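You operate a simulated robot arm through the tools that you are given. There is no shell and no other tool. Be economical: measure what you need, move in short steps, check, and stop when the job is done.

The job below is to be done with a simulated robot arm. You get a single attempt, and the scene is never put back.

JOB
Draw out about 60 cm of blue ribbon and stand the teal spool beside it to compare the colours.
Fine: The spool is in the ribbon drawer; shut it again. Free the reel brake to draw, back to HOLD.

Only the result counts: the job must be done as asked and must still hold three seconds after the hand-in. Knocking over, shifting, dropping, spilling or breaking anything else fails it.

ROBOT AND FRAMES
A 6-joint arm with a two-finger parallel gripper on a trunk, on a base that drives. Base frame: it is fixed to the floor where the robot stands at the start and does not move with it; the origin is under the middle of the robot, x ahead of it, y to its left, z up; the surface under the hand at the start is at about z = 930. Units: mm, degrees, N and s.
With the tool pointing down near the work surface it reaches from about 100 to 740 mm from the robot's upright axis, wherever it stands. Its first joint turns from -166.0 to 166.0 degrees. Places, roughly: cradle catch [200, 1200, 1000]; drawer lock [400, 100, 700]; pink spool, purple spool, teal spool [0, 1250, 750]; reel brake [500, 0, 1000]; ribbon drawer [200, 1300, 800]; ruler slider [400, 200, 1000]; slider clamp [400, 300, 1000]; strip between the red roll and the ruler [300, 800, 900]; winding knob [500, 300, 1000]. Payload 3.91 kg.
The tool frame sits at the grasp point between the pads (the TCP): z along the fingers, y along the line on which they close. The tips reach 30 mm beyond it. The gripper opens to 110 mm. The fingers are 20 mm wide and 10 mm thick; the gripper's body (48 by 112 mm) begins 55 mm behind the TCP.
Orientation is that of the tool frame in the base frame, as a unit quaternion [x, y, z, w]. With the fingers straight down and closing along the base's y, the tool's x points along the base's -x, its y along +y and its z along -z.

CONTROLS
- The arm moves only by the tool send_rows. Its argument "targets" is a list of rows, each a list of 7 numbers: the gripper command, from -1 (shut) to 1 (fully open), values between in proportion, then the shift along the base's x, y, z in m, then the turn, a rotation vector about the base's x, y, z in degrees. In form: [[jaw, x, y, z, rx, ry, rz], ...]. A call has 1 to 10 rows; each row is the pose to reach, as a shift and turn from the pose commanded when the call began. Each row takes 0.2 s and may step no farther than 50 mm and 8.6 degrees from the row before; otherwise, or with a gripper value out of range, the whole call is refused. Where a pose cannot be reached the arm comes as near as it can. A force on the tool above 50 N (or 10 N above the force at the start of the call, whichever is more), or a blocked arm, ends the call early, and 0.2 s more pass. The fingers move at their own pace (about 45 mm/s each) and stop on an object; they squeeze with about 38 N. The grip force told is the motor's: it shows also when the fingers shut on nothing. Time passes only in rows, and 0.2 s behind the last, so rows that repeat a pose let the fingers close. The reply holds the time, the measured pose of the TCP, the force on the tool along the base axes, the opening and the grip force, in the units named above and with some noise, with the torque about the TCP (base axes, N m) and any sound that the robot's microphone picked up.
- Cameras (640 x 400 px; columns grow to the right, rows downward): "scene" is now at [-2.5, 195.2, 1546]; the picture's right is [0.59, -0.81, 0.00], its down [-0.66, -0.48, -0.57] and it looks along [0.46, 0.34, -0.82] (base axes); focal length 275 px, centre (320, 200). "wrist" rides on the gripper at [71, 22, -107] in the tool frame; the picture's right is [-0.29, 0.96, 0.00], its down [-0.76, -0.23, -0.61] and it looks along [-0.58, -0.18, 0.79] (tool axes); focal length 243 px, centre (320, 200). There is no depth. A picture from a camera that has moved, and an enlarged one, comes with that camera's place and axes in the base frame and with its lens.
- grab_frame(camera): a new picture of that camera. The clock stands still meanwhile.
- slide_trunk(by): slides the trunk up (or, below 0, down) by that many mm; the arm and the scene camera ride with it, the base frame stays. It gives what a move gives, with no picture.
- drive_base(legs): drives the robot by 1 to 6 legs, each [ahead, left, turn to the left] in mm, mm and degrees, along the robot's own axes; the way and the turn of a leg run together, so that a leg with both is an arc; at most 1500 mm and 180 degrees a leg. The arm and the cameras ride along, it lands a little off, and it stops where it bumps. It gives what a move gives.
- head_to(pan, tilt): turns the head with the scene camera to pan (to the left, within 86 degrees either way) and tilt (down, from -29 to 69), counted from straight ahead of the robot. It gives what a move gives.
- enlarge(camera, box): a new picture of the part [left, top, right, bottom] of that camera's present view, enlarged. The clock stands still meanwhile.
- finish_job(): hands the job in; it is judged then, once.

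Go step by step. Nothing tells you exact positions but the pictures and the camera data: compare them with the known pose of the tool, close in by small moves and look again before you grip or let go. The budget is 120 turns and 82 pictures, counting those below and the enlarged ones. Unless the task says otherwise, let go and move clear before handing in, and close with one line.

The tools are called after ">>>" by a JSON object that holds its "api" and its "payload". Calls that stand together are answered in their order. send_rows: Moves the arm, as the interface text tells. Its arguments: {"type":"object","properties":{"targets":{"type":"array","items":{"type":"array","items":{"type":"number"}}}},"required":["targets"]} The other tools are called the same way: slide_trunk (by) slides the trunk up or down; drive_base (legs) drives the base; head_to (pan, tilt) turns the head that bears the scene camera; grab_frame (camera) takes a picture; enlarge (camera, box) takes an enlarged picture of a part of a camera's view; finish_job () hands the job in.

At the start:

```text
t: 0.0
tool_pos: [381.3, 275.0, 1192.2]
tool_rot: [0.0, 1.0, 0.0, 0.0]
wrist_force: [0.0, -0.2, 0.1]
moment: [0.0, 0.0, -0.01]
opening: 110.0
grasp_force: 0.1
trunk travel left (down, up): [-525.0, 65.0]
robot x, y, heading: [-0.9, -1.3, -0.3]
head pan, tilt: [36.1, 55.3]
```

scene: 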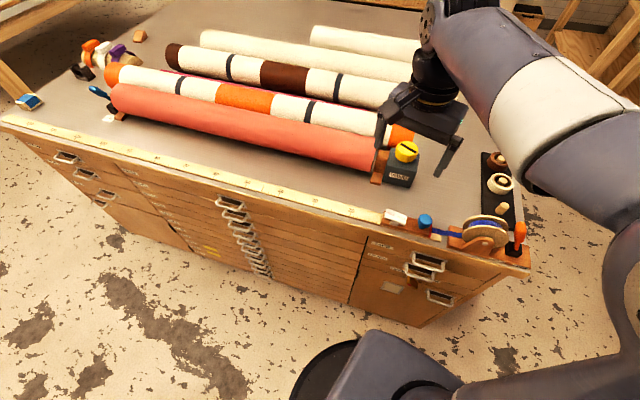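
wrist: 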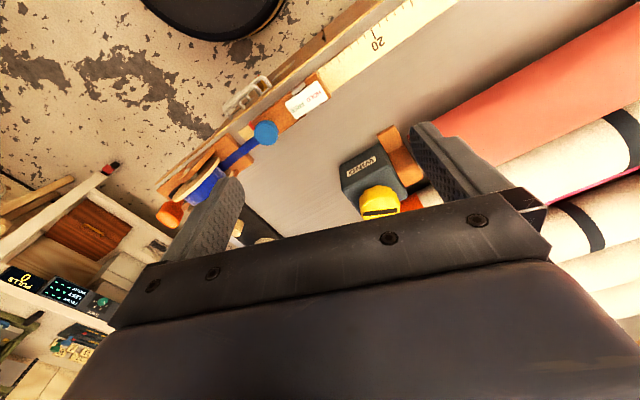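

I see a long bench with a ruler along its near edge, a blue ribbon reel at the right end with an orange brake, and drawers underneath. I'll look closer at the reel and slider first.

>>> {"api": "enlarge", "payload": {"camera": "scene", "box": [360, 130, 560, 310]}}

>>> {"api": "enlarge", "payload": {"camera": "scene", "box": [0, 20, 260, 280]}}

>>> {"api": "enlarge", "payload": {"camera": "wrist", "box": [140, 60, 340, 240]}}

```text
2.22 times, centred on (460, 220) of scene
camera zoom: at [-2.5, 195.2, 1546.0], right [0.59, -0.81, 0.0], down [-0.66, -0.48, -0.57], along [0.46, 0.34, -0.82], focal length 611 px, centre (9, 156)
```

zoom: 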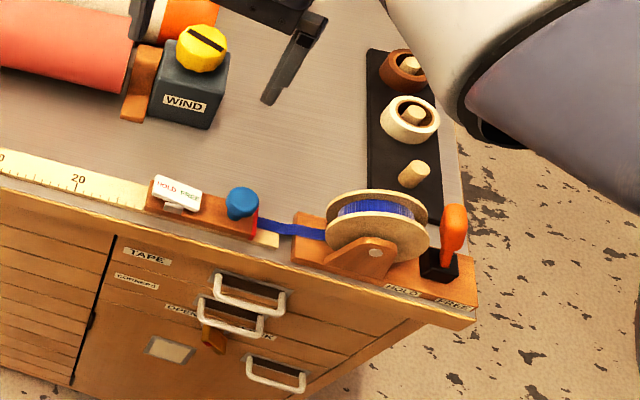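

```text
1.54 times, centred on (130, 150) of scene
camera zoom: at [-2.5, 195.2, 1546.0], right [0.59, -0.81, 0.0], down [-0.66, -0.48, -0.57], along [0.46, 0.34, -0.82], focal length 423 px, centre (612, 277)
```

zoom: 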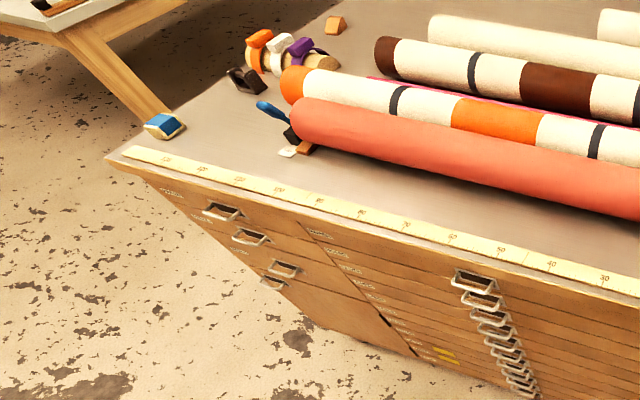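

```text
2.22 times, centred on (240, 150) of wrist
camera zoom: at [310.6, 295.1, 1299.7], right [0.29, 0.96, 0.0], down [0.76, -0.23, 0.61], along [0.58, -0.18, -0.79], focal length 539 px, centre (498, 311)
```

zoom: 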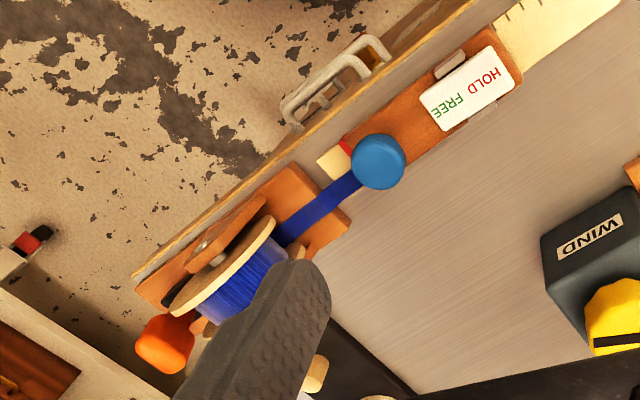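

>>> {"api": "enlarge", "payload": {"camera": "scene", "box": [460, 180, 540, 230]}}

>>> {"api": "enlarge", "payload": {"camera": "scene", "box": [380, 200, 460, 250]}}

>>> {"api": "enlarge", "payload": {"camera": "scene", "box": [350, 230, 470, 305]}}

>>> {"api": "enlarge", "payload": {"camera": "scene", "box": [0, 110, 160, 210]}}

```text
8.00 times, centred on (500, 205) of scene
camera zoom: at [-2.5, 195.2, 1546.0], right [0.59, -0.81, 0.0], down [-0.66, -0.48, -0.57], along [0.46, 0.34, -0.82], focal length 2201 px, centre (-1120, 160)
```

zoom: 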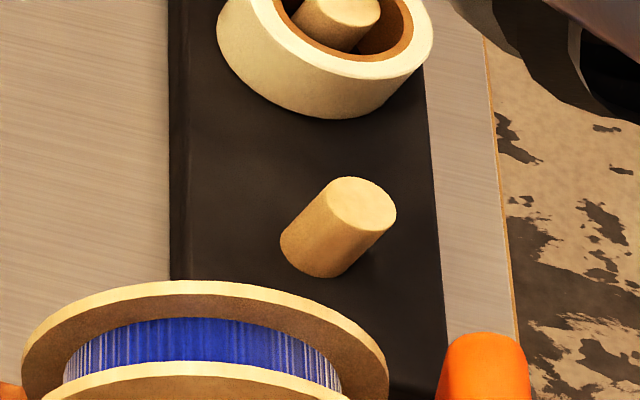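

```text
8.00 times, centred on (420, 225) of scene
camera zoom: at [-2.5, 195.2, 1546.0], right [0.59, -0.81, 0.0], down [-0.66, -0.48, -0.57], along [0.46, 0.34, -0.82], focal length 2201 px, centre (-480, 0)
```

zoom: 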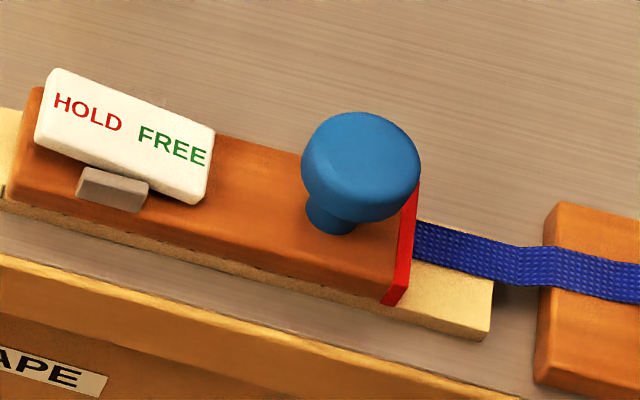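

```text
5.33 times, centred on (410, 268) of scene
camera zoom: at [-2.5, 195.2, 1546.0], right [0.59, -0.81, 0.0], down [-0.66, -0.48, -0.57], along [0.46, 0.34, -0.82], focal length 1467 px, centre (-160, -160)
```

zoom: 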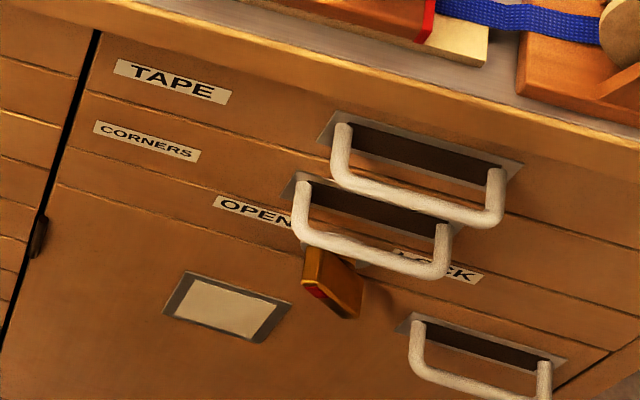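

```text
4.00 times, centred on (80, 160) of scene
camera zoom: at [-2.5, 195.2, 1546.0], right [0.59, -0.81, 0.0], down [-0.66, -0.48, -0.57], along [0.46, 0.34, -0.82], focal length 1100 px, centre (1280, 360)
```

zoom: 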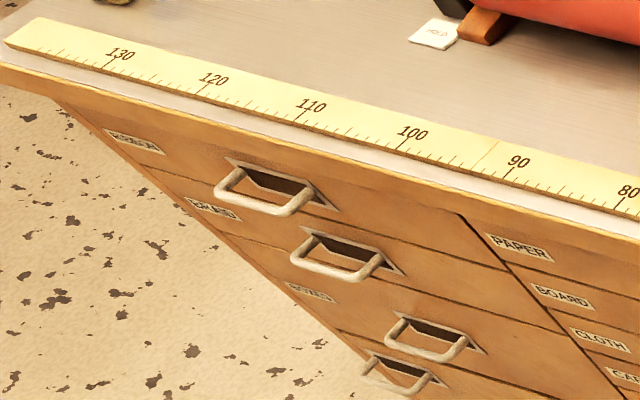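

Bench is turned about 18° to the left; ruler 0 is at the slider's red mark. I'll face the bench squarely and move to where brake and the slider's full travel are both in reach.

>>> {"api": "drive_base", "payload": {"legs": [[0, 0, 18.5], [0, 250, 0]]}}

>>> {"api": "head_to", "payload": {"pan": -40, "tilt": 42}}

>>> {"api": "grab_frame", "payload": {"camera": "scene"}}

>>> {"api": "grab_frame", "payload": {"camera": "wrist"}}

```text
t: 2.8
tool_pos: [200.3, 612.8, 1189.9]
tool_rot: [-0.159, 0.987, -0.001, -0.001]
wrist_force: [-0.3, 0.3, 1.0]
moment: [-0.01, 0.01, 0.03]
opening: 110.0
grasp_force: 0.0
trunk travel left (down, up): [-525.0, 65.0]
robot x, y, heading: [-77.3, 232.0, 18.4]
head pan, tilt: [36.1, 55.3]
```

```text
t: 4.3
tool_pos: [198.9, 614.4, 1190.7]
tool_rot: [-0.159, 0.987, 0.0, 0.001]
wrist_force: [-0.2, 0.3, -0.6]
moment: [0.0, -0.03, -0.03]
opening: 110.1
grasp_force: 0.1
trunk travel left (down, up): [-525.0, 65.0]
robot x, y, heading: [-77.8, 231.4, 18.5]
head pan, tilt: [-40.0, 42.0]
```

```text
72 pictures are left
camera scene: at [-105.0, 328.5, 1564.1], right [-0.37, -0.93, 0.0], down [-0.62, 0.25, -0.74], along [0.69, -0.27, -0.67], focal length 275 px, centre (320, 200)
```

scene: 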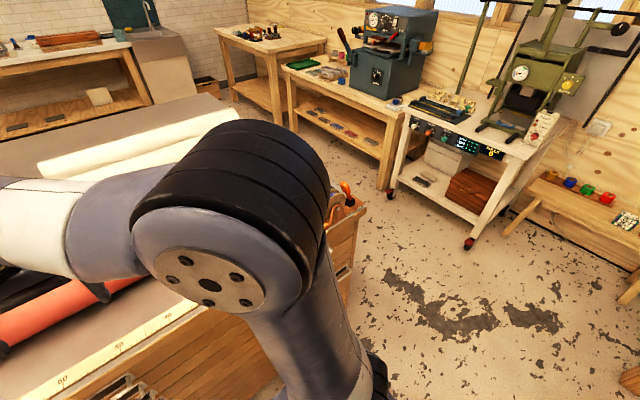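

```text
71 pictures are left
camera wrist: at [124.9, 610.3, 1299.7], right [-0.02, 1.0, 0.0], down [0.79, 0.02, 0.61], along [0.61, 0.01, -0.79], focal length 243 px, centre (320, 200)
```

wrist: 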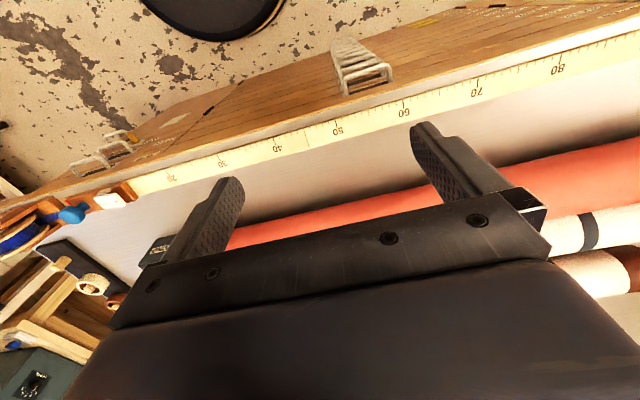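

>>> {"api": "send_rows", "payload": {"targets": [[1, 0.0185, -0.0426, 0, 0, 0, 0], [1, 0.037, -0.0852, 0, 0, 0, 0], [1, 0.0555, -0.1278, 0, 0, 0, 0], [1, 0.074, -0.1704, 0, 0, 0, 0], [1, 0.0925, -0.213, 0, 0, 0, 0], [1, 0.111, -0.2556, 0, 0, 0, 0], [1, 0.1295, -0.2982, 0, 0, 0, 0], [1, 0.148, -0.3408, 0, 0, 0, 0], [1, 0.1665, -0.3834, 0, 0, 0, 0], [1, 0.185, -0.426, 0, 0, 0, 0]]}}

>>> {"api": "send_rows", "payload": {"targets": [[0.3, 0.0185, -0.0426, 0, 0, 0, 0], [-0.2, 0.037, -0.0852, 0, 0, 0, 0], [-0.2, 0.055, -0.1278, 0, 0, 0, 0]]}}

>>> {"api": "grab_frame", "payload": {"camera": "wrist"}}

>>> {"api": "grab_frame", "payload": {"camera": "scene"}}

```text
t: 6.5
tool_pos: [382.2, 187.2, 1190.9]
tool_rot: [-0.159, 0.987, 0.0, 0.0]
wrist_force: [0.0, 0.4, 0.1]
moment: [0.01, -0.02, 0.03]
opening: 110.0
grasp_force: 0.0
trunk travel left (down, up): [-525.0, 65.0]
robot x, y, heading: [-80.5, 231.3, 18.4]
head pan, tilt: [-40.0, 42.0]
```

```text
t: 7.3
tool_pos: [439.6, 57.3, 1191.7]
tool_rot: [-0.159, 0.987, -0.001, 0.0]
wrist_force: [0.5, 0.1, -0.1]
moment: [-0.04, 0.0, 0.0]
opening: 43.8
grasp_force: 0.0
trunk travel left (down, up): [-525.0, 65.0]
robot x, y, heading: [-73.6, 234.6, 18.2]
head pan, tilt: [-40.0, 42.0]
```

```text
70 pictures are left
camera wrist: at [365.6, 54.6, 1300.0], right [-0.02, 1.0, 0.0], down [0.79, 0.02, 0.61], along [0.61, 0.02, -0.79], focal length 243 px, centre (320, 200)
```

wrist: 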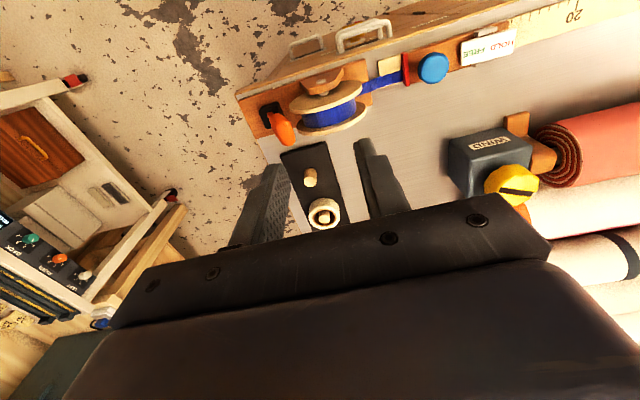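

```text
69 pictures are left
camera scene: at [-104.7, 328.2, 1564.1], right [-0.37, -0.93, 0.0], down [-0.62, 0.25, -0.74], along [0.69, -0.28, -0.67], focal length 275 px, centre (320, 200)
```

scene: 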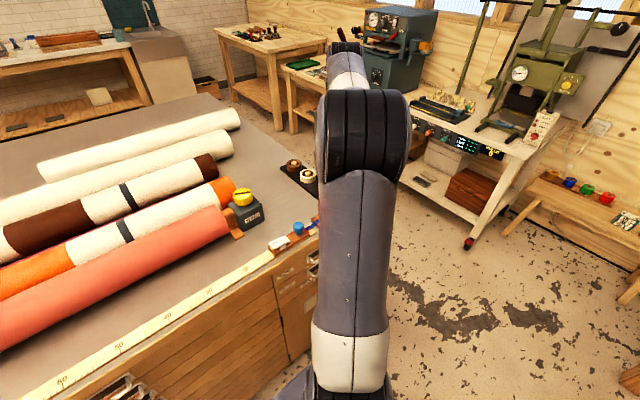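

>>> {"api": "enlarge", "payload": {"camera": "wrist", "box": [230, 50, 390, 150]}}

>>> {"api": "enlarge", "payload": {"camera": "wrist", "box": [370, 10, 530, 110]}}

```text
4.00 times, centred on (310, 100) of wrist
camera zoom: at [365.6, 54.6, 1300.0], right [-0.02, 1.0, 0.0], down [0.79, 0.02, 0.61], along [0.61, 0.02, -0.79], focal length 970 px, centre (360, 600)
```

zoom: 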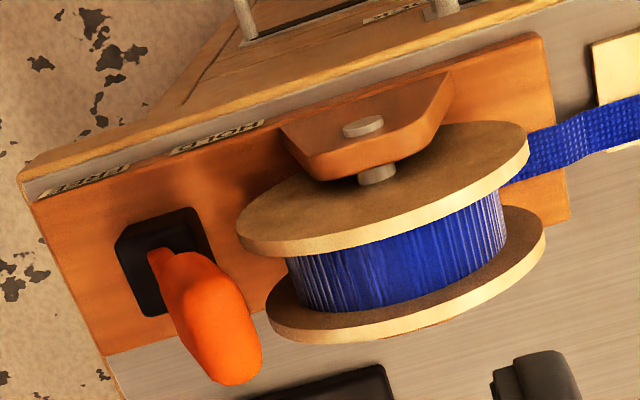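

```text
4.00 times, centred on (450, 60) of wrist
camera zoom: at [365.6, 54.6, 1300.0], right [-0.02, 1.0, 0.0], down [0.79, 0.02, 0.61], along [0.61, 0.02, -0.79], focal length 970 px, centre (-200, 760)
```

zoom: 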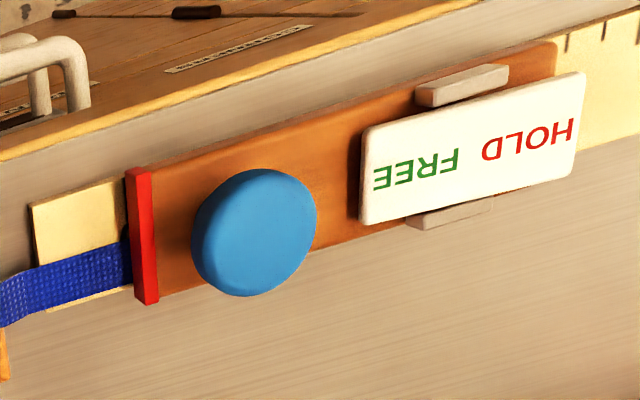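

The brake lever leans to HOLD, close to the reel, so I'll turn the gripper a quarter to grip it across, and look again.

>>> {"api": "send_rows", "payload": {"targets": [[-0.2, 0.004, -0.004, -0.004, 0, 0, 8.5], [-0.2, 0.008, -0.008, -0.01, 0, 0, 17], [-0.2, 0.012, -0.012, -0.02, 0, 0, 25.5], [-0.2, 0.016, -0.016, -0.03, 0, 0, 34], [-0.2, 0.02, -0.02, -0.035, 0, 0, 42.5], [-0.2, 0.024, -0.024, -0.04, 0, 0, 51], [-0.2, 0.028, -0.028, -0.045, 0, 0, 59.5], [-0.2, 0.032, -0.032, -0.05, 0, 0, 68], [-0.2, 0.036, -0.036, -0.055, 0, 0, 76.5], [-0.2, 0.037, -0.037, -0.06, 0, 0, 85]]}}

>>> {"api": "send_rows", "payload": {"targets": [[-0.2, 0, 0, 0, 0, 0, 5]]}}

>>> {"api": "grab_frame", "payload": {"camera": "wrist"}}

```text
t: 9.5
tool_pos: [475.1, 20.6, 1131.3]
tool_rot: [0.785, -0.62, 0.0, 0.0]
wrist_force: [0.3, 0.0, 0.6]
moment: [0.01, 0.0, 0.02]
opening: 43.8
grasp_force: 0.1
trunk travel left (down, up): [-525.0, 65.0]
robot x, y, heading: [-74.0, 234.0, 18.3]
head pan, tilt: [-40.0, 42.0]
```

```text
t: 9.9
tool_pos: [475.0, 22.4, 1130.9]
tool_rot: [0.81, -0.586, 0.0, 0.0]
wrist_force: [0.5, 0.4, 0.5]
moment: [-0.02, 0.03, 0.0]
opening: 43.9
grasp_force: 0.1
trunk travel left (down, up): [-525.0, 65.0]
robot x, y, heading: [-78.1, 231.4, 18.4]
head pan, tilt: [-40.0, 42.0]
```

```text
66 pictures are left
camera wrist: at [477.7, -54.0, 1239.2], right [-1.0, -0.03, 0.0], down [-0.02, 0.79, 0.61], along [-0.02, 0.61, -0.79], focal length 243 px, centre (320, 200)
```

wrist: 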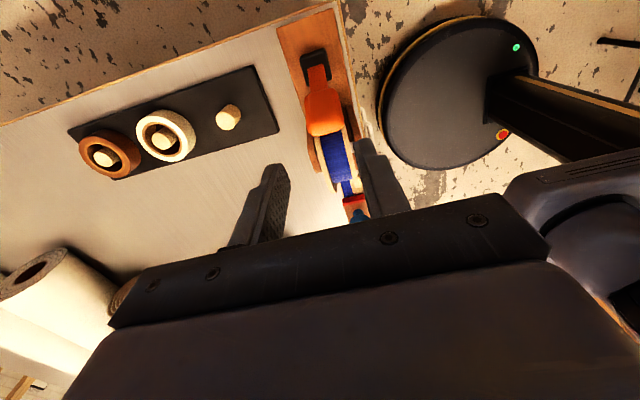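

>>> {"api": "send_rows", "payload": {"targets": [[-0.2, -0.003, -0.005, -0.03, 0, 0, 0], [-0.2, -0.006, -0.009, -0.06, 0, 0, 0]]}}

>>> {"api": "grab_frame", "payload": {"camera": "wrist"}}

```text
t: 10.5
tool_pos: [469.6, 11.6, 1072.5]
tool_rot: [0.811, -0.586, 0.0, 0.0]
wrist_force: [-0.5, -0.7, 0.5]
moment: [-0.01, -0.01, 0.02]
opening: 44.2
grasp_force: 0.0
trunk travel left (down, up): [-525.0, 65.0]
robot x, y, heading: [-75.8, 230.2, 18.5]
head pan, tilt: [-40.0, 42.0]
```

```text
65 pictures are left
camera wrist: at [472.0, -63.2, 1180.6], right [-1.0, -0.02, 0.0], down [-0.02, 0.79, 0.61], along [-0.01, 0.61, -0.79], focal length 243 px, centre (320, 200)
```

wrist: 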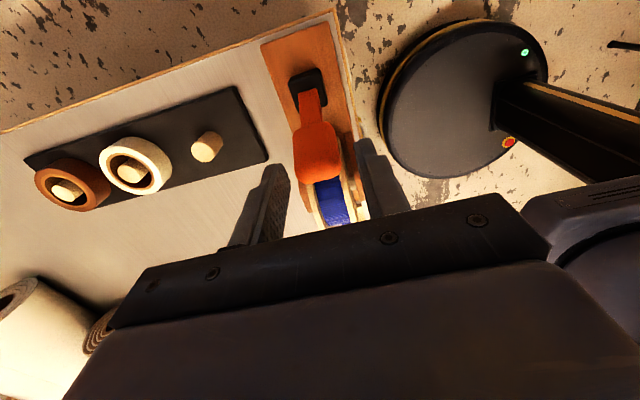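

>>> {"api": "send_rows", "payload": {"targets": [[0.15, 0.002, 0.001, 0, 0, 0, 0], [0.15, 0.002, 0.001, -0.018, 0, 0, 0], [0.15, 0.002, 0.001, -0.033, 0, 0, 0]]}}

>>> {"api": "grab_frame", "payload": {"camera": "wrist"}}

```text
t: 11.3
tool_pos: [471.1, 13.4, 1039.4]
tool_rot: [0.81, -0.586, 0.0, 0.001]
wrist_force: [0.0, 0.4, -0.2]
moment: [0.0, -0.02, 0.01]
opening: 63.4
grasp_force: 0.0
trunk travel left (down, up): [-525.0, 65.0]
robot x, y, heading: [-76.9, 236.1, 18.3]
head pan, tilt: [-40.0, 42.0]
```

```text
64 pictures are left
camera wrist: at [474.7, -61.5, 1147.6], right [-1.0, -0.02, 0.0], down [-0.02, 0.79, 0.61], along [-0.01, 0.61, -0.79], focal length 243 px, centre (320, 200)
```

wrist: 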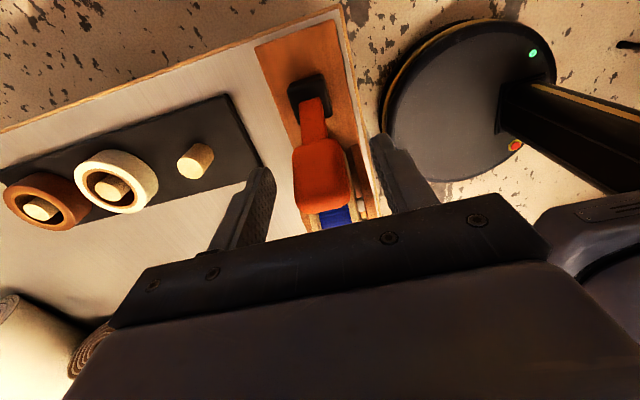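

>>> {"api": "send_rows", "payload": {"targets": [[0, 0, 0, -0.006, 0, 0, 0], [-0.4, 0, 0, -0.006, 0, 0, 0], [-0.8, 0, 0, -0.006, 0, 0, 0], [-0.8, 0, 0, -0.006, 0, 0, 0]]}}

>>> {"api": "grab_frame", "payload": {"camera": "wrist"}}

```text
t: 12.3
tool_pos: [472.9, 14.3, 1032.0]
tool_rot: [0.81, -0.586, 0.001, 0.0]
wrist_force: [1.4, 0.6, 0.1]
moment: [-0.13, 0.54, -0.35]
opening: 31.8
grasp_force: 45.2
trunk travel left (down, up): [-525.0, 65.0]
robot x, y, heading: [-76.2, 235.1, 18.4]
head pan, tilt: [-40.0, 42.0]
```

```text
63 pictures are left
camera wrist: at [474.9, -61.0, 1141.0], right [-1.0, -0.02, 0.0], down [-0.02, 0.79, 0.61], along [-0.02, 0.61, -0.79], focal length 243 px, centre (320, 200)
```

wrist: 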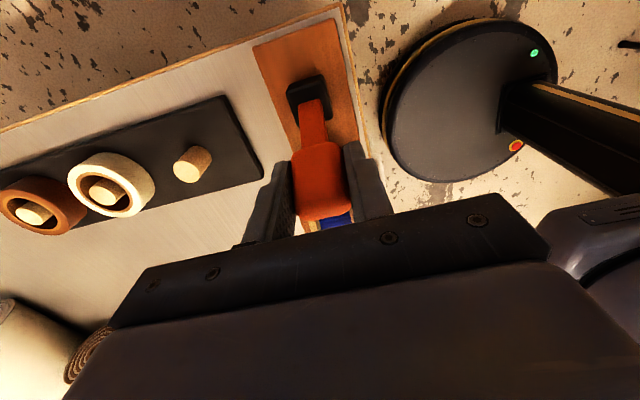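

>>> {"api": "send_rows", "payload": {"targets": [[-0.8, 0.0031, -0.0095, 0.002, 0, 0, 0], [-0.8, 0.0063, -0.019, 0.004, 0, 0, 0], [-0.8, 0.0094, -0.0285, 0.004, 0, 0, 0], [-0.8, 0.0125, -0.038, 0.003, 0, 0, 0], [-0.8, 0.0157, -0.0475, 0.001, 0, 0, 0]]}}

>>> {"api": "grab_frame", "payload": {"camera": "wrist"}}

```text
t: 13.5
tool_pos: [488.6, -33.3, 1033.9]
tool_rot: [0.81, -0.586, 0.003, -0.001]
wrist_force: [2.1, 8.0, 2.7]
moment: [0.49, 0.42, -0.21]
opening: 31.8
grasp_force: 33.7
trunk travel left (down, up): [-525.0, 65.0]
robot x, y, heading: [-76.9, 234.8, 18.3]
head pan, tilt: [-40.0, 42.0]
```

```text
62 pictures are left
camera wrist: at [490.3, -108.9, 1142.8], right [-1.0, -0.02, 0.0], down [-0.02, 0.8, 0.61], along [-0.01, 0.61, -0.8], focal length 243 px, centre (320, 200)
```

wrist: 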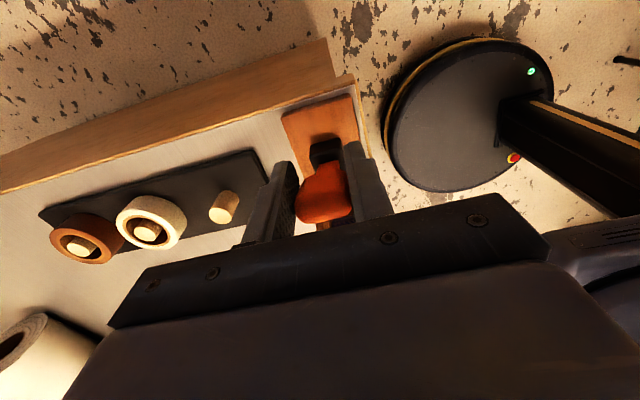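

>>> {"api": "send_rows", "payload": {"targets": [[-0.8, 0.0025, -0.0076, -0.002, 0, 0, 0], [-0.8, 0.005, -0.015, -0.005, 0, 0, 0]]}}

```text
t: 14.1
tool_pos: [492.6, -46.6, 1029.1]
tool_rot: [0.81, -0.586, 0.0, 0.001]
wrist_force: [0.1, 14.8, 5.1]
moment: [1.15, 0.19, -0.37]
opening: 31.7
grasp_force: 44.8
trunk travel left (down, up): [-525.0, 65.0]
robot x, y, heading: [-77.4, 232.9, 18.4]
head pan, tilt: [-40.0, 42.0]
```

>>> {"api": "send_rows", "payload": {"targets": [[-0.4, 0, 0, 0, 0, 0, 0], [0.15, 0, 0, 0, 0, 0, 0], [0.15, 0, 0, 0.04, 0, 0, 0], [0.15, 0, 0, 0.08, 0, 0, 0]]}}

>>> {"api": "grab_frame", "payload": {"camera": "wrist"}}

```text
t: 15.1
tool_pos: [493.0, -48.0, 1108.9]
tool_rot: [0.811, -0.586, 0.0, 0.0]
wrist_force: [-0.7, -0.7, -0.1]
moment: [0.0, 0.03, 0.0]
opening: 63.2
grasp_force: 0.0
trunk travel left (down, up): [-525.0, 65.0]
robot x, y, heading: [-78.3, 233.0, 18.6]
head pan, tilt: [-40.0, 42.0]
```

```text
61 pictures are left
camera wrist: at [494.4, -123.0, 1217.4], right [-1.0, -0.02, 0.0], down [-0.02, 0.79, 0.61], along [-0.01, 0.61, -0.79], focal length 243 px, centre (320, 200)
```

wrist: 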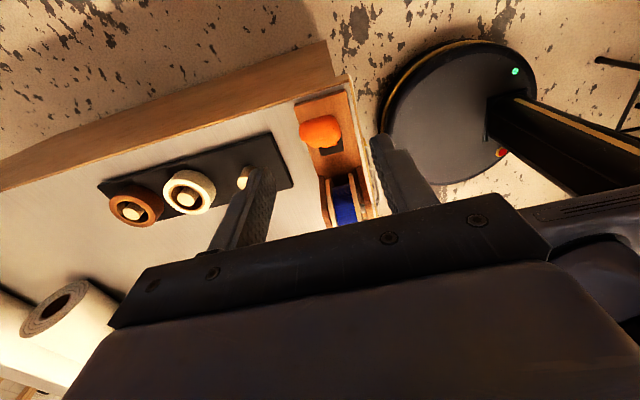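

Brake is now over at FREE. Next I turn the gripper back and move above the slider's blue knob, looking at the clamp rocker on the way.

>>> {"api": "send_rows", "payload": {"targets": [[0.15, -0.008, 0.022, 0.01, 0, 0, -8.5], [0.15, -0.016, 0.044, 0.02, 0, 0, -17], [0.15, -0.024, 0.066, 0.02, 0, 0, -25.5], [0.15, -0.032, 0.088, 0.02, 0, 0, -34], [0.15, -0.04, 0.11, 0.02, 0, 0, -42.5], [0.15, -0.048, 0.132, 0.02, 0, 0, -51], [0.15, -0.056, 0.154, 0.01, 0, 0, -59.5], [0.15, -0.064, 0.176, 0, 0, 0, -68], [0.15, -0.072, 0.2, -0.01, 0, 0, -76.5], [0.15, -0.079, 0.22, -0.02, 0, 0, -85]]}}

>>> {"api": "send_rows", "payload": {"targets": [[0.15, -0.005, 0.015, 0, 0, 0, -5]]}}

>>> {"api": "grab_frame", "payload": {"camera": "wrist"}}

>>> {"api": "head_to", "payload": {"pan": -15, "tilt": 50}}

>>> {"api": "grab_frame", "payload": {"camera": "scene"}}

```text
t: 17.3
tool_pos: [413.9, 173.8, 1087.6]
tool_rot: [-0.2, 0.98, 0.0, 0.0]
wrist_force: [0.1, 0.2, -0.3]
moment: [0.01, -0.02, 0.03]
opening: 63.2
grasp_force: 0.1
trunk travel left (down, up): [-525.0, 65.0]
robot x, y, heading: [-79.9, 235.4, 18.1]
head pan, tilt: [-40.0, 42.0]
```

```text
t: 17.7
tool_pos: [408.5, 187.0, 1087.9]
tool_rot: [-0.158, 0.987, 0.0, 0.0]
wrist_force: [0.4, 0.5, -0.5]
moment: [0.02, 0.01, 0.01]
opening: 63.3
grasp_force: 0.1
trunk travel left (down, up): [-525.0, 65.0]
robot x, y, heading: [-77.8, 232.3, 18.4]
head pan, tilt: [-40.0, 42.0]
```

```text
60 pictures are left
camera wrist: at [333.9, 184.9, 1196.5], right [-0.02, 1.0, 0.0], down [0.79, 0.02, 0.61], along [0.61, 0.01, -0.79], focal length 243 px, centre (320, 200)
```

wrist: 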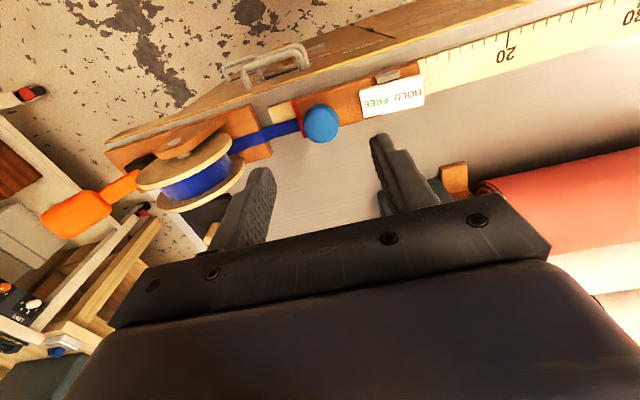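

```text
t: 18.6
tool_pos: [408.6, 188.0, 1088.6]
tool_rot: [-0.158, 0.987, 0.001, -0.001]
wrist_force: [0.0, 0.3, -0.3]
moment: [0.03, 0.03, 0.0]
opening: 63.2
grasp_force: 0.2
trunk travel left (down, up): [-525.0, 65.0]
robot x, y, heading: [-76.1, 234.7, 18.5]
head pan, tilt: [-15.0, 50.0]
```

```text
59 pictures are left
camera scene: at [-105.7, 363.7, 1552.9], right [0.06, -1.0, 0.0], down [-0.76, -0.04, -0.64], along [0.64, 0.04, -0.77], focal length 275 px, centre (320, 200)
```

scene: 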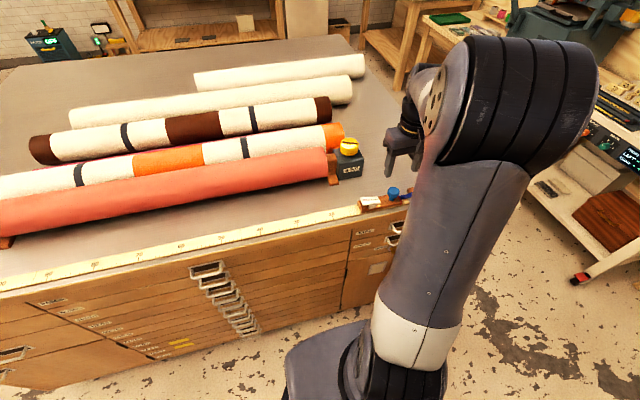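

>>> {"api": "enlarge", "payload": {"camera": "scene", "box": [340, 170, 420, 220]}}

>>> {"api": "enlarge", "payload": {"camera": "wrist", "box": [260, 50, 450, 170]}}

```text
8.00 times, centred on (380, 195) of scene
camera zoom: at [-105.7, 363.7, 1552.9], right [0.06, -1.0, 0.0], down [-0.76, -0.04, -0.64], along [0.64, 0.04, -0.77], focal length 2201 px, centre (-160, 240)
```

zoom: 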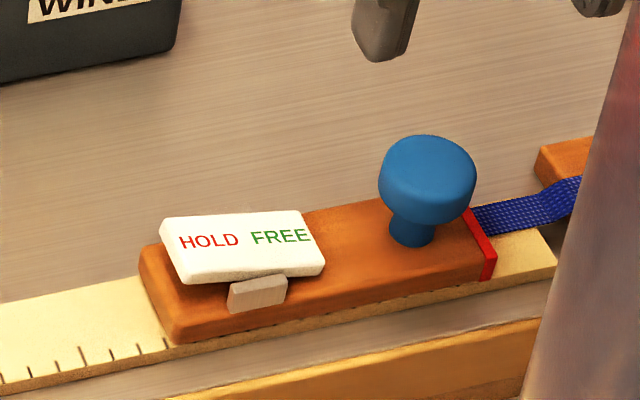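

```text
3.33 times, centred on (355, 110) of wrist
camera zoom: at [334.0, 184.6, 1196.5], right [-0.02, 1.0, 0.0], down [0.79, 0.02, 0.61], along [0.61, 0.02, -0.79], focal length 809 px, centre (203, 500)
```

zoom: 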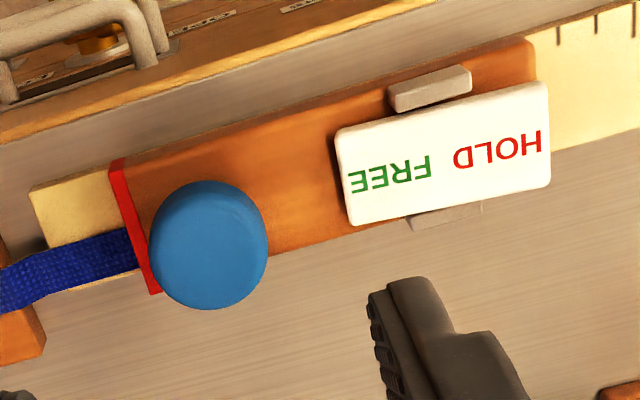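

>>> {"api": "send_rows", "payload": {"targets": [[-0.15, 0.002, 0, -0.02, 0, 0, 0], [-0.15, 0.004, 0, -0.045, 0, 0, 0], [-0.15, 0.004, 0, -0.058, 0, 0, 0]]}}

>>> {"api": "grab_frame", "payload": {"camera": "wrist"}}

>>> {"api": "enlarge", "payload": {"camera": "scene", "box": [350, 140, 430, 220]}}

```text
t: 19.4
tool_pos: [413.3, 187.9, 1030.8]
tool_rot: [-0.159, 0.987, 0.001, 0.0]
wrist_force: [-0.1, -0.8, -0.1]
moment: [0.0, 0.0, 0.02]
opening: 46.7
grasp_force: 0.1
trunk travel left (down, up): [-525.0, 65.0]
robot x, y, heading: [-81.2, 232.1, 18.5]
head pan, tilt: [-15.0, 50.0]
```

```text
56 pictures are left
camera wrist: at [339.5, 185.5, 1138.1], right [-0.02, 1.0, 0.0], down [0.79, 0.02, 0.61], along [0.61, 0.01, -0.79], focal length 243 px, centre (320, 200)
```

wrist: 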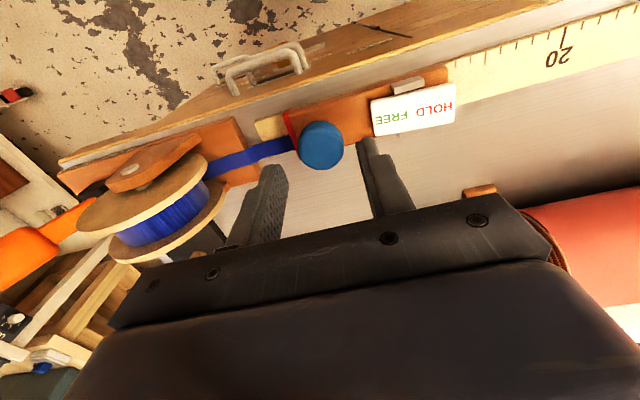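

```text
5.00 times, centred on (390, 180) of scene
camera zoom: at [-105.6, 363.7, 1552.9], right [0.06, -1.0, 0.0], down [-0.76, -0.04, -0.64], along [0.64, 0.04, -0.77], focal length 1375 px, centre (-30, 300)
```

zoom: 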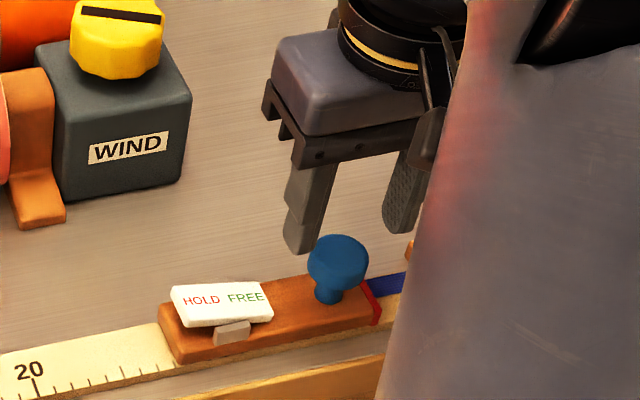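

>>> {"api": "send_rows", "payload": {"targets": [[-0.15, -0.001, -0.001, -0.02, 0, 0, 0], [-0.15, -0.001, -0.001, -0.036, 0, 0, 0]]}}

>>> {"api": "enlarge", "payload": {"camera": "scene", "box": [350, 140, 430, 220]}}

```text
t: 20.0
tool_pos: [410.7, 188.2, 994.8]
tool_rot: [-0.16, 0.987, 0.0, 0.0]
wrist_force: [0.6, -0.4, 0.0]
moment: [0.01, 0.0, 0.05]
opening: 46.6
grasp_force: 0.1
trunk travel left (down, up): [-525.0, 65.0]
robot x, y, heading: [-81.5, 234.2, 18.4]
head pan, tilt: [-15.0, 50.0]
```

```text
5.00 times, centred on (390, 180) of scene
camera zoom: at [-105.6, 363.7, 1552.9], right [0.06, -1.0, 0.0], down [-0.76, -0.04, -0.64], along [0.64, 0.04, -0.77], focal length 1375 px, centre (-30, 300)
```

zoom: 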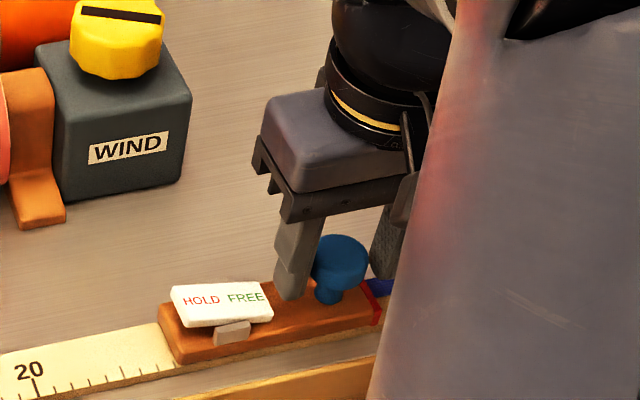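

Fingers straddle the knob. Closing, then a short test pull along the ruler.

>>> {"api": "send_rows", "payload": {"targets": [[-0.5, 0, 0, 0, 0, 0, 0], [-0.8, 0, 0, 0, 0, 0, 0], [-0.8, 0, 0, 0, 0, 0, 0], [-0.8, -0.0063, 0.019, 0, 0, 0, 0], [-0.8, -0.0125, 0.038, 0, 0, 0, 0]]}}

>>> {"api": "enlarge", "payload": {"camera": "scene", "box": [310, 140, 430, 220]}}

```text
t: 21.2
tool_pos: [397.9, 225.7, 995.4]
tool_rot: [-0.159, 0.987, -0.001, 0.001]
wrist_force: [1.6, 1.4, 8.2]
moment: [-0.5, 0.7, 0.12]
opening: 31.1
grasp_force: 44.6
trunk travel left (down, up): [-525.0, 65.0]
robot x, y, heading: [-78.9, 236.1, 18.3]
head pan, tilt: [-15.0, 50.0]
```

```text
5.00 times, centred on (370, 180) of scene
camera zoom: at [-105.9, 363.8, 1553.1], right [0.06, -1.0, 0.0], down [-0.76, -0.04, -0.64], along [0.64, 0.04, -0.77], focal length 1375 px, centre (70, 300)
```

zoom: 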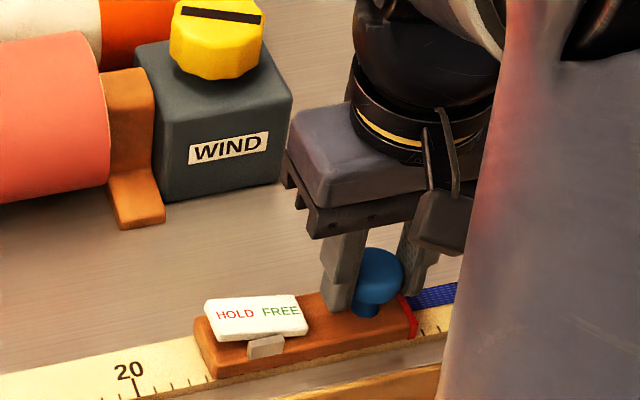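

>>> {"api": "send_rows", "payload": {"targets": [[-0.8, -0.0125, 0.038, 0.001, 0, 0, 0], [-0.8, -0.025, 0.076, 0.001, 0, 0, 0], [-0.8, -0.0376, 0.114, 0.001, 0, 0, 0], [-0.8, -0.0501, 0.152, 0.001, 0, 0, 0], [-0.8, -0.0626, 0.19, 0.001, 0, 0, 0]]}}

>>> {"api": "enlarge", "payload": {"camera": "scene", "box": [220, 140, 420, 260]}}

```text
t: 22.4
tool_pos: [336.2, 415.2, 995.6]
tool_rot: [-0.159, 0.987, 0.0, 0.0]
wrist_force: [10.9, 5.5, -14.6]
moment: [0.17, -1.34, 0.07]
opening: 31.2
grasp_force: 45.4
trunk travel left (down, up): [-525.0, 65.0]
robot x, y, heading: [-76.3, 235.4, 18.3]
head pan, tilt: [-15.0, 50.0]
```

```text
3.20 times, centred on (320, 200) of scene
camera zoom: at [-103.5, 364.9, 1552.3], right [0.06, -1.0, 0.0], down [-0.77, -0.04, -0.64], along [0.64, 0.04, -0.77], focal length 880 px, centre (320, 200)
```

zoom: 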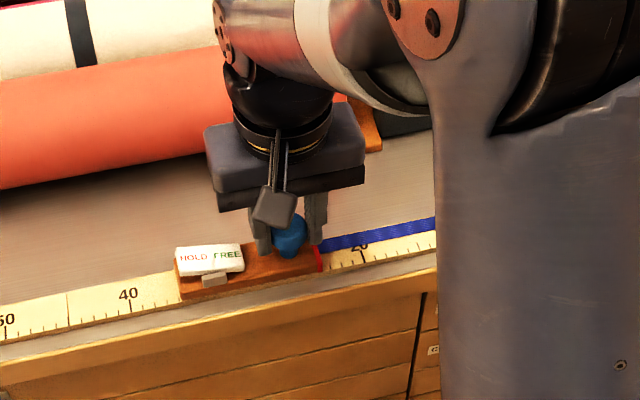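

>>> {"api": "send_rows", "payload": {"targets": [[-0.8, -0.0105, 0.038, -0.001, 0, 0, 0], [-0.8, -0.023, 0.076, -0.001, 0, 0, 0], [-0.8, -0.0354, 0.114, -0.001, 0, 0, 0], [-0.8, -0.0477, 0.152, -0.001, 0, 0, 0], [-0.8, -0.06, 0.19, -0.001, 0, 0, 0]]}}

```text
t: 23.6
tool_pos: [275.8, 604.5, 995.2]
tool_rot: [-0.159, 0.987, 0.0, 0.0]
wrist_force: [-5.3, 1.4, -8.2]
moment: [-0.58, 0.33, -0.02]
opening: 31.1
grasp_force: 45.2
trunk travel left (down, up): [-525.0, 65.0]
robot x, y, heading: [-75.3, 229.8, 18.1]
head pan, tilt: [-15.0, 50.0]
```

>>> {"api": "send_rows", "payload": {"targets": [[-0.8, -0.0125, 0.038, -0.001, 0, 0, 0], [-0.8, -0.0249, 0.076, -0.001, 0, 0, 0], [-0.8, -0.0373, 0.114, -0.001, 0, 0, 0], [-0.8, -0.0485, 0.147, -0.001, 0, 0, 0]]}}

>>> {"api": "head_to", "payload": {"pan": 12, "tilt": 50}}

>>> {"api": "grab_frame", "payload": {"camera": "scene"}}

```text
t: 24.6
tool_pos: [227.8, 753.4, 994.9]
tool_rot: [-0.158, 0.987, 0.001, 0.001]
wrist_force: [5.6, 4.1, 7.9]
moment: [-0.11, -0.86, -0.04]
opening: 31.5
grasp_force: 45.6
trunk travel left (down, up): [-525.0, 65.0]
robot x, y, heading: [-76.4, 233.9, 18.4]
head pan, tilt: [-15.0, 50.0]
```

```text
t: 25.5
tool_pos: [226.6, 751.4, 994.9]
tool_rot: [-0.158, 0.988, 0.001, 0.001]
wrist_force: [12.3, 6.8, 15.3]
moment: [0.29, -0.52, 0.03]
opening: 31.4
grasp_force: 45.1
trunk travel left (down, up): [-525.0, 65.0]
robot x, y, heading: [-78.8, 232.1, 18.4]
head pan, tilt: [12.0, 50.0]
```

```text
51 pictures are left
camera scene: at [-115.3, 398.0, 1553.0], right [0.5, -0.86, 0.0], down [-0.66, -0.39, -0.64], along [0.56, 0.32, -0.77], focal length 275 px, centre (320, 200)
```

scene: 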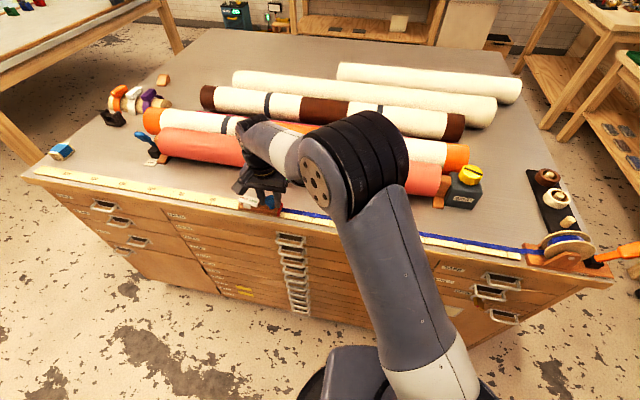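

>>> {"api": "enlarge", "payload": {"camera": "scene", "box": [220, 175, 340, 250]}}

```text
5.33 times, centred on (280, 212) of scene
camera zoom: at [-115.3, 398.0, 1553.0], right [0.5, -0.86, 0.0], down [-0.66, -0.39, -0.64], along [0.56, 0.32, -0.77], focal length 1467 px, centre (533, 133)
```

zoom: 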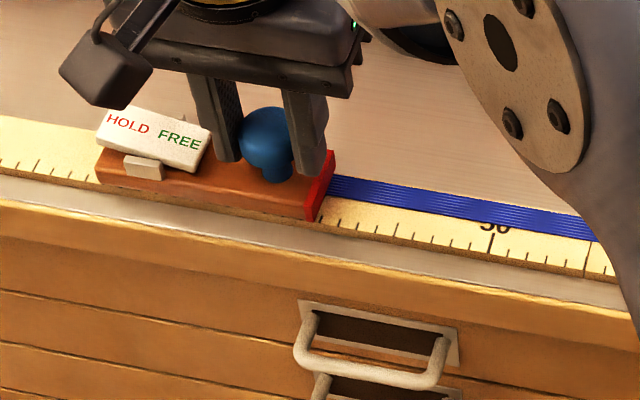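

>>> {"api": "send_rows", "payload": {"targets": [[-0.8, -0.0005, 0.005, 0.001, 0, 0, 0], [-0.8, -0.0005, 0.005, 0.001, 0, 0, 0]]}}

>>> {"api": "enlarge", "payload": {"camera": "scene", "box": [260, 195, 340, 235]}}

```text
t: 26.1
tool_pos: [226.4, 756.0, 995.3]
tool_rot: [-0.16, 0.987, 0.0, 0.0]
wrist_force: [6.0, 0.4, 9.9]
moment: [0.06, -0.45, -0.01]
opening: 31.2
grasp_force: 45.2
trunk travel left (down, up): [-525.0, 65.0]
robot x, y, heading: [-81.1, 233.3, 18.4]
head pan, tilt: [12.0, 50.0]
```

```text
8.00 times, centred on (300, 215) of scene
camera zoom: at [-115.9, 397.5, 1552.9], right [0.5, -0.86, 0.0], down [-0.66, -0.39, -0.64], along [0.56, 0.32, -0.77], focal length 2201 px, centre (480, 80)
```

zoom: 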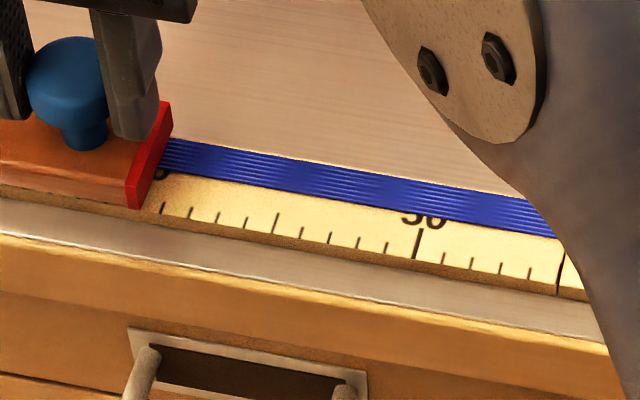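

Index reads about 60 cm. Release gently and see whether it stays.

>>> {"api": "send_rows", "payload": {"targets": [[-0.5, 0, 0, 0, 0, 0, 0], [-0.1, 0, 0, 0, 0, 0, 0], [-0.1, 0, 0, 0, 0, 0, 0]]}}

>>> {"api": "enlarge", "payload": {"camera": "scene", "box": [230, 175, 340, 235]}}

```text
t: 26.9
tool_pos: [226.6, 757.0, 994.1]
tool_rot: [-0.159, 0.987, 0.0, 0.0]
wrist_force: [-0.6, 0.0, 0.4]
moment: [0.0, -0.03, -0.02]
opening: 49.4
grasp_force: 0.2
trunk travel left (down, up): [-525.0, 65.0]
robot x, y, heading: [-78.5, 232.1, 18.2]
head pan, tilt: [12.0, 50.0]
```

```text
5.82 times, centred on (285, 205) of scene
camera zoom: at [-116.2, 398.3, 1552.8], right [0.5, -0.86, 0.0], down [-0.66, -0.39, -0.64], along [0.56, 0.32, -0.77], focal length 1600 px, centre (524, 171)
```

zoom: 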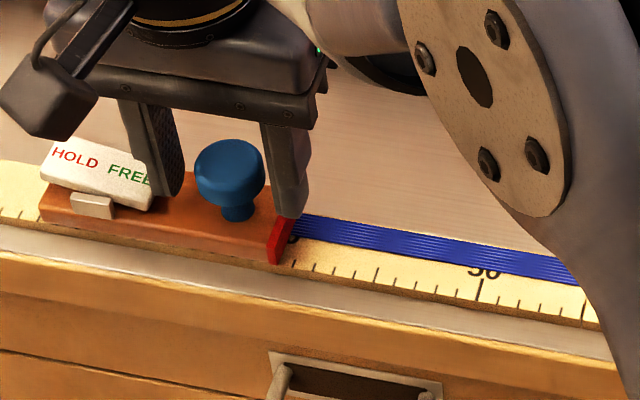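

>>> {"api": "send_rows", "payload": {"targets": [[0.1, 0, 0, 0.04, 0, 0, 0], [0.15, 0, 0, 0.08, 0, 0, 0], [0.15, 0.008, -0.025, 0.115, 0, 0, 0], [0.15, 0.022, -0.068, 0.115, 0, 0, 0], [0.15, 0.037, -0.113, 0.115, 0, 0, 0], [0.15, 0.052, -0.158, 0.115, 0, 0, 0], [0.15, 0.067, -0.203, 0.115, 0, 0, 0], [0.15, 0.082, -0.248, 0.115, 0, 0, 0], [0.15, 0.097, -0.293, 0.115, 0, 0, 0], [0.15, 0.112, -0.338, 0.115, 0, 0, 0]]}}

>>> {"api": "send_rows", "payload": {"targets": [[0.15, 0.015, -0.045, 0, 0, 0, 8.5], [0.15, 0.03, -0.09, 0, 0, 0, 17], [0.15, 0.045, -0.135, 0, 0, 0, 25.5], [0.15, 0.06, -0.18, 0, 0, 0, 34], [0.15, 0.075, -0.225, 0, 0, 0, 42.5], [0.15, 0.09, -0.27, 0, 0, 0, 51], [0.15, 0.105, -0.315, 0, 0, 0, 59.5], [0.15, 0.12, -0.36, 0, 0, 0, 68], [0.15, 0.135, -0.405, 0, 0, 0, 76.5], [0.15, 0.148, -0.448, 0, 0, 0, 85]]}}

>>> {"api": "send_rows", "payload": {"targets": [[0.15, 0.005, -0.016, 0, 0, 0, 5]]}}

>>> {"api": "grab_frame", "payload": {"camera": "wrist"}}

>>> {"api": "grab_frame", "payload": {"camera": "scene"}}

```text
t: 29.1
tool_pos: [340.4, 417.6, 1109.6]
tool_rot: [-0.16, 0.987, 0.0, 0.001]
wrist_force: [0.1, -0.3, 0.4]
moment: [0.01, 0.0, -0.02]
opening: 63.3
grasp_force: 0.1
trunk travel left (down, up): [-525.0, 65.0]
robot x, y, heading: [-73.9, 229.7, 18.1]
head pan, tilt: [12.0, 50.0]
```

```text
t: 31.3
tool_pos: [489.9, -30.7, 1109.5]
tool_rot: [0.784, -0.62, 0.001, 0.0]
wrist_force: [0.3, -0.7, 0.3]
moment: [0.0, 0.02, 0.0]
opening: 63.3
grasp_force: 0.0
trunk travel left (down, up): [-525.0, 65.0]
robot x, y, heading: [-78.3, 231.8, 18.3]
head pan, tilt: [12.0, 50.0]
```

```text
t: 31.7
tool_pos: [495.2, -47.0, 1110.3]
tool_rot: [0.811, -0.585, 0.0, 0.0]
wrist_force: [0.6, -0.3, -0.5]
moment: [-0.04, -0.01, 0.02]
opening: 63.2
grasp_force: 0.0
trunk travel left (down, up): [-525.0, 65.0]
robot x, y, heading: [-77.5, 232.9, 18.3]
head pan, tilt: [12.0, 50.0]
```

```text
47 pictures are left
camera wrist: at [496.4, -122.4, 1218.2], right [-1.0, -0.03, 0.0], down [-0.02, 0.79, 0.61], along [-0.02, 0.61, -0.79], focal length 243 px, centre (320, 200)
```

wrist: 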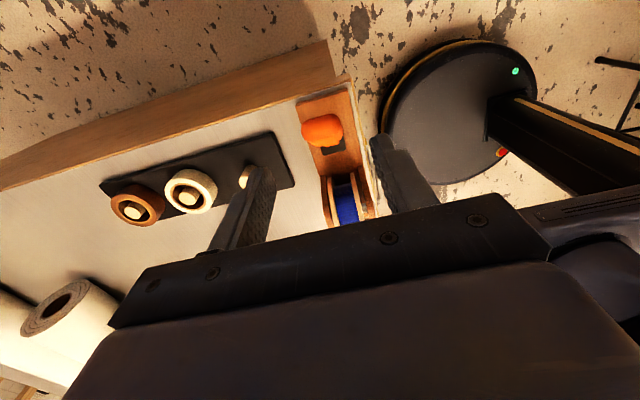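

```text
46 pictures are left
camera scene: at [-116.3, 398.4, 1552.8], right [0.5, -0.86, 0.0], down [-0.66, -0.39, -0.64], along [0.56, 0.32, -0.77], focal length 275 px, centre (320, 200)
```

scene: 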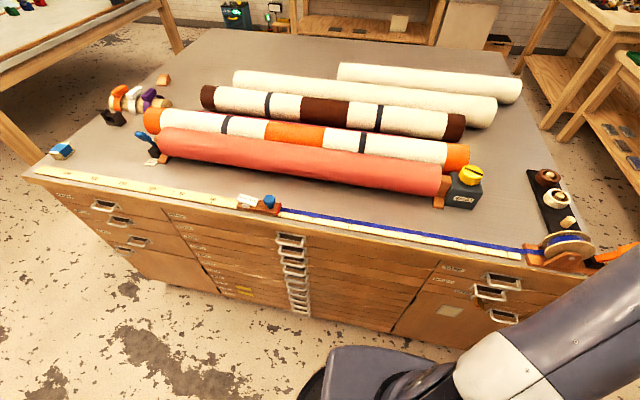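

>>> {"api": "send_rows", "payload": {"targets": [[0.15, -0.002, 0.001, -0.04, 0, 0, 0], [0.15, -0.002, 0.001, -0.08, 0, 0, 0], [-0.3, -0.002, 0.001, -0.08, 0, 0, 0], [-0.8, -0.002, 0.001, -0.08, 0, 0, 0], [-0.8, -0.002, 0.001, -0.08, 0, 0, 0]]}}

>>> {"api": "send_rows", "payload": {"targets": [[-0.8, -0.0038, 0.0114, 0.003, 0, 0, 0], [-0.8, -0.0075, 0.0228, 0.005, 0, 0, 0], [-0.8, -0.0113, 0.0342, 0.006, 0, 0, 0], [-0.8, -0.015, 0.0456, 0.005, 0, 0, 0], [-0.8, -0.0184, 0.056, 0.003, 0, 0, 0], [-0.8, -0.0207, 0.063, 0.001, 0, 0, 0]]}}

>>> {"api": "grab_frame", "payload": {"camera": "wrist"}}

```text
t: 32.9
tool_pos: [491.8, -45.2, 1030.5]
tool_rot: [0.811, -0.585, 0.0, -0.001]
wrist_force: [11.8, 2.8, -0.5]
moment: [0.19, -0.79, -0.27]
opening: 32.0
grasp_force: 39.4
trunk travel left (down, up): [-525.0, 65.0]
robot x, y, heading: [-79.6, 228.6, 18.1]
head pan, tilt: [12.0, 50.0]
```

```text
t: 34.3
tool_pos: [472.2, 17.3, 1029.2]
tool_rot: [0.81, -0.586, 0.003, -0.001]
wrist_force: [18.0, -12.0, 7.9]
moment: [-1.52, 0.35, -0.01]
opening: 32.2
grasp_force: 45.1
trunk travel left (down, up): [-525.0, 65.0]
robot x, y, heading: [-78.7, 235.2, 18.4]
head pan, tilt: [12.0, 50.0]
```

```text
45 pictures are left
camera wrist: at [474.0, -58.7, 1138.2], right [-1.0, -0.02, 0.0], down [-0.02, 0.79, 0.61], along [-0.01, 0.61, -0.79], focal length 243 px, centre (320, 200)
```

wrist: 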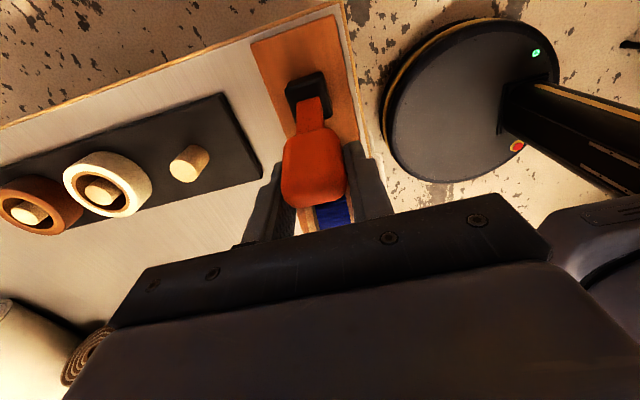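

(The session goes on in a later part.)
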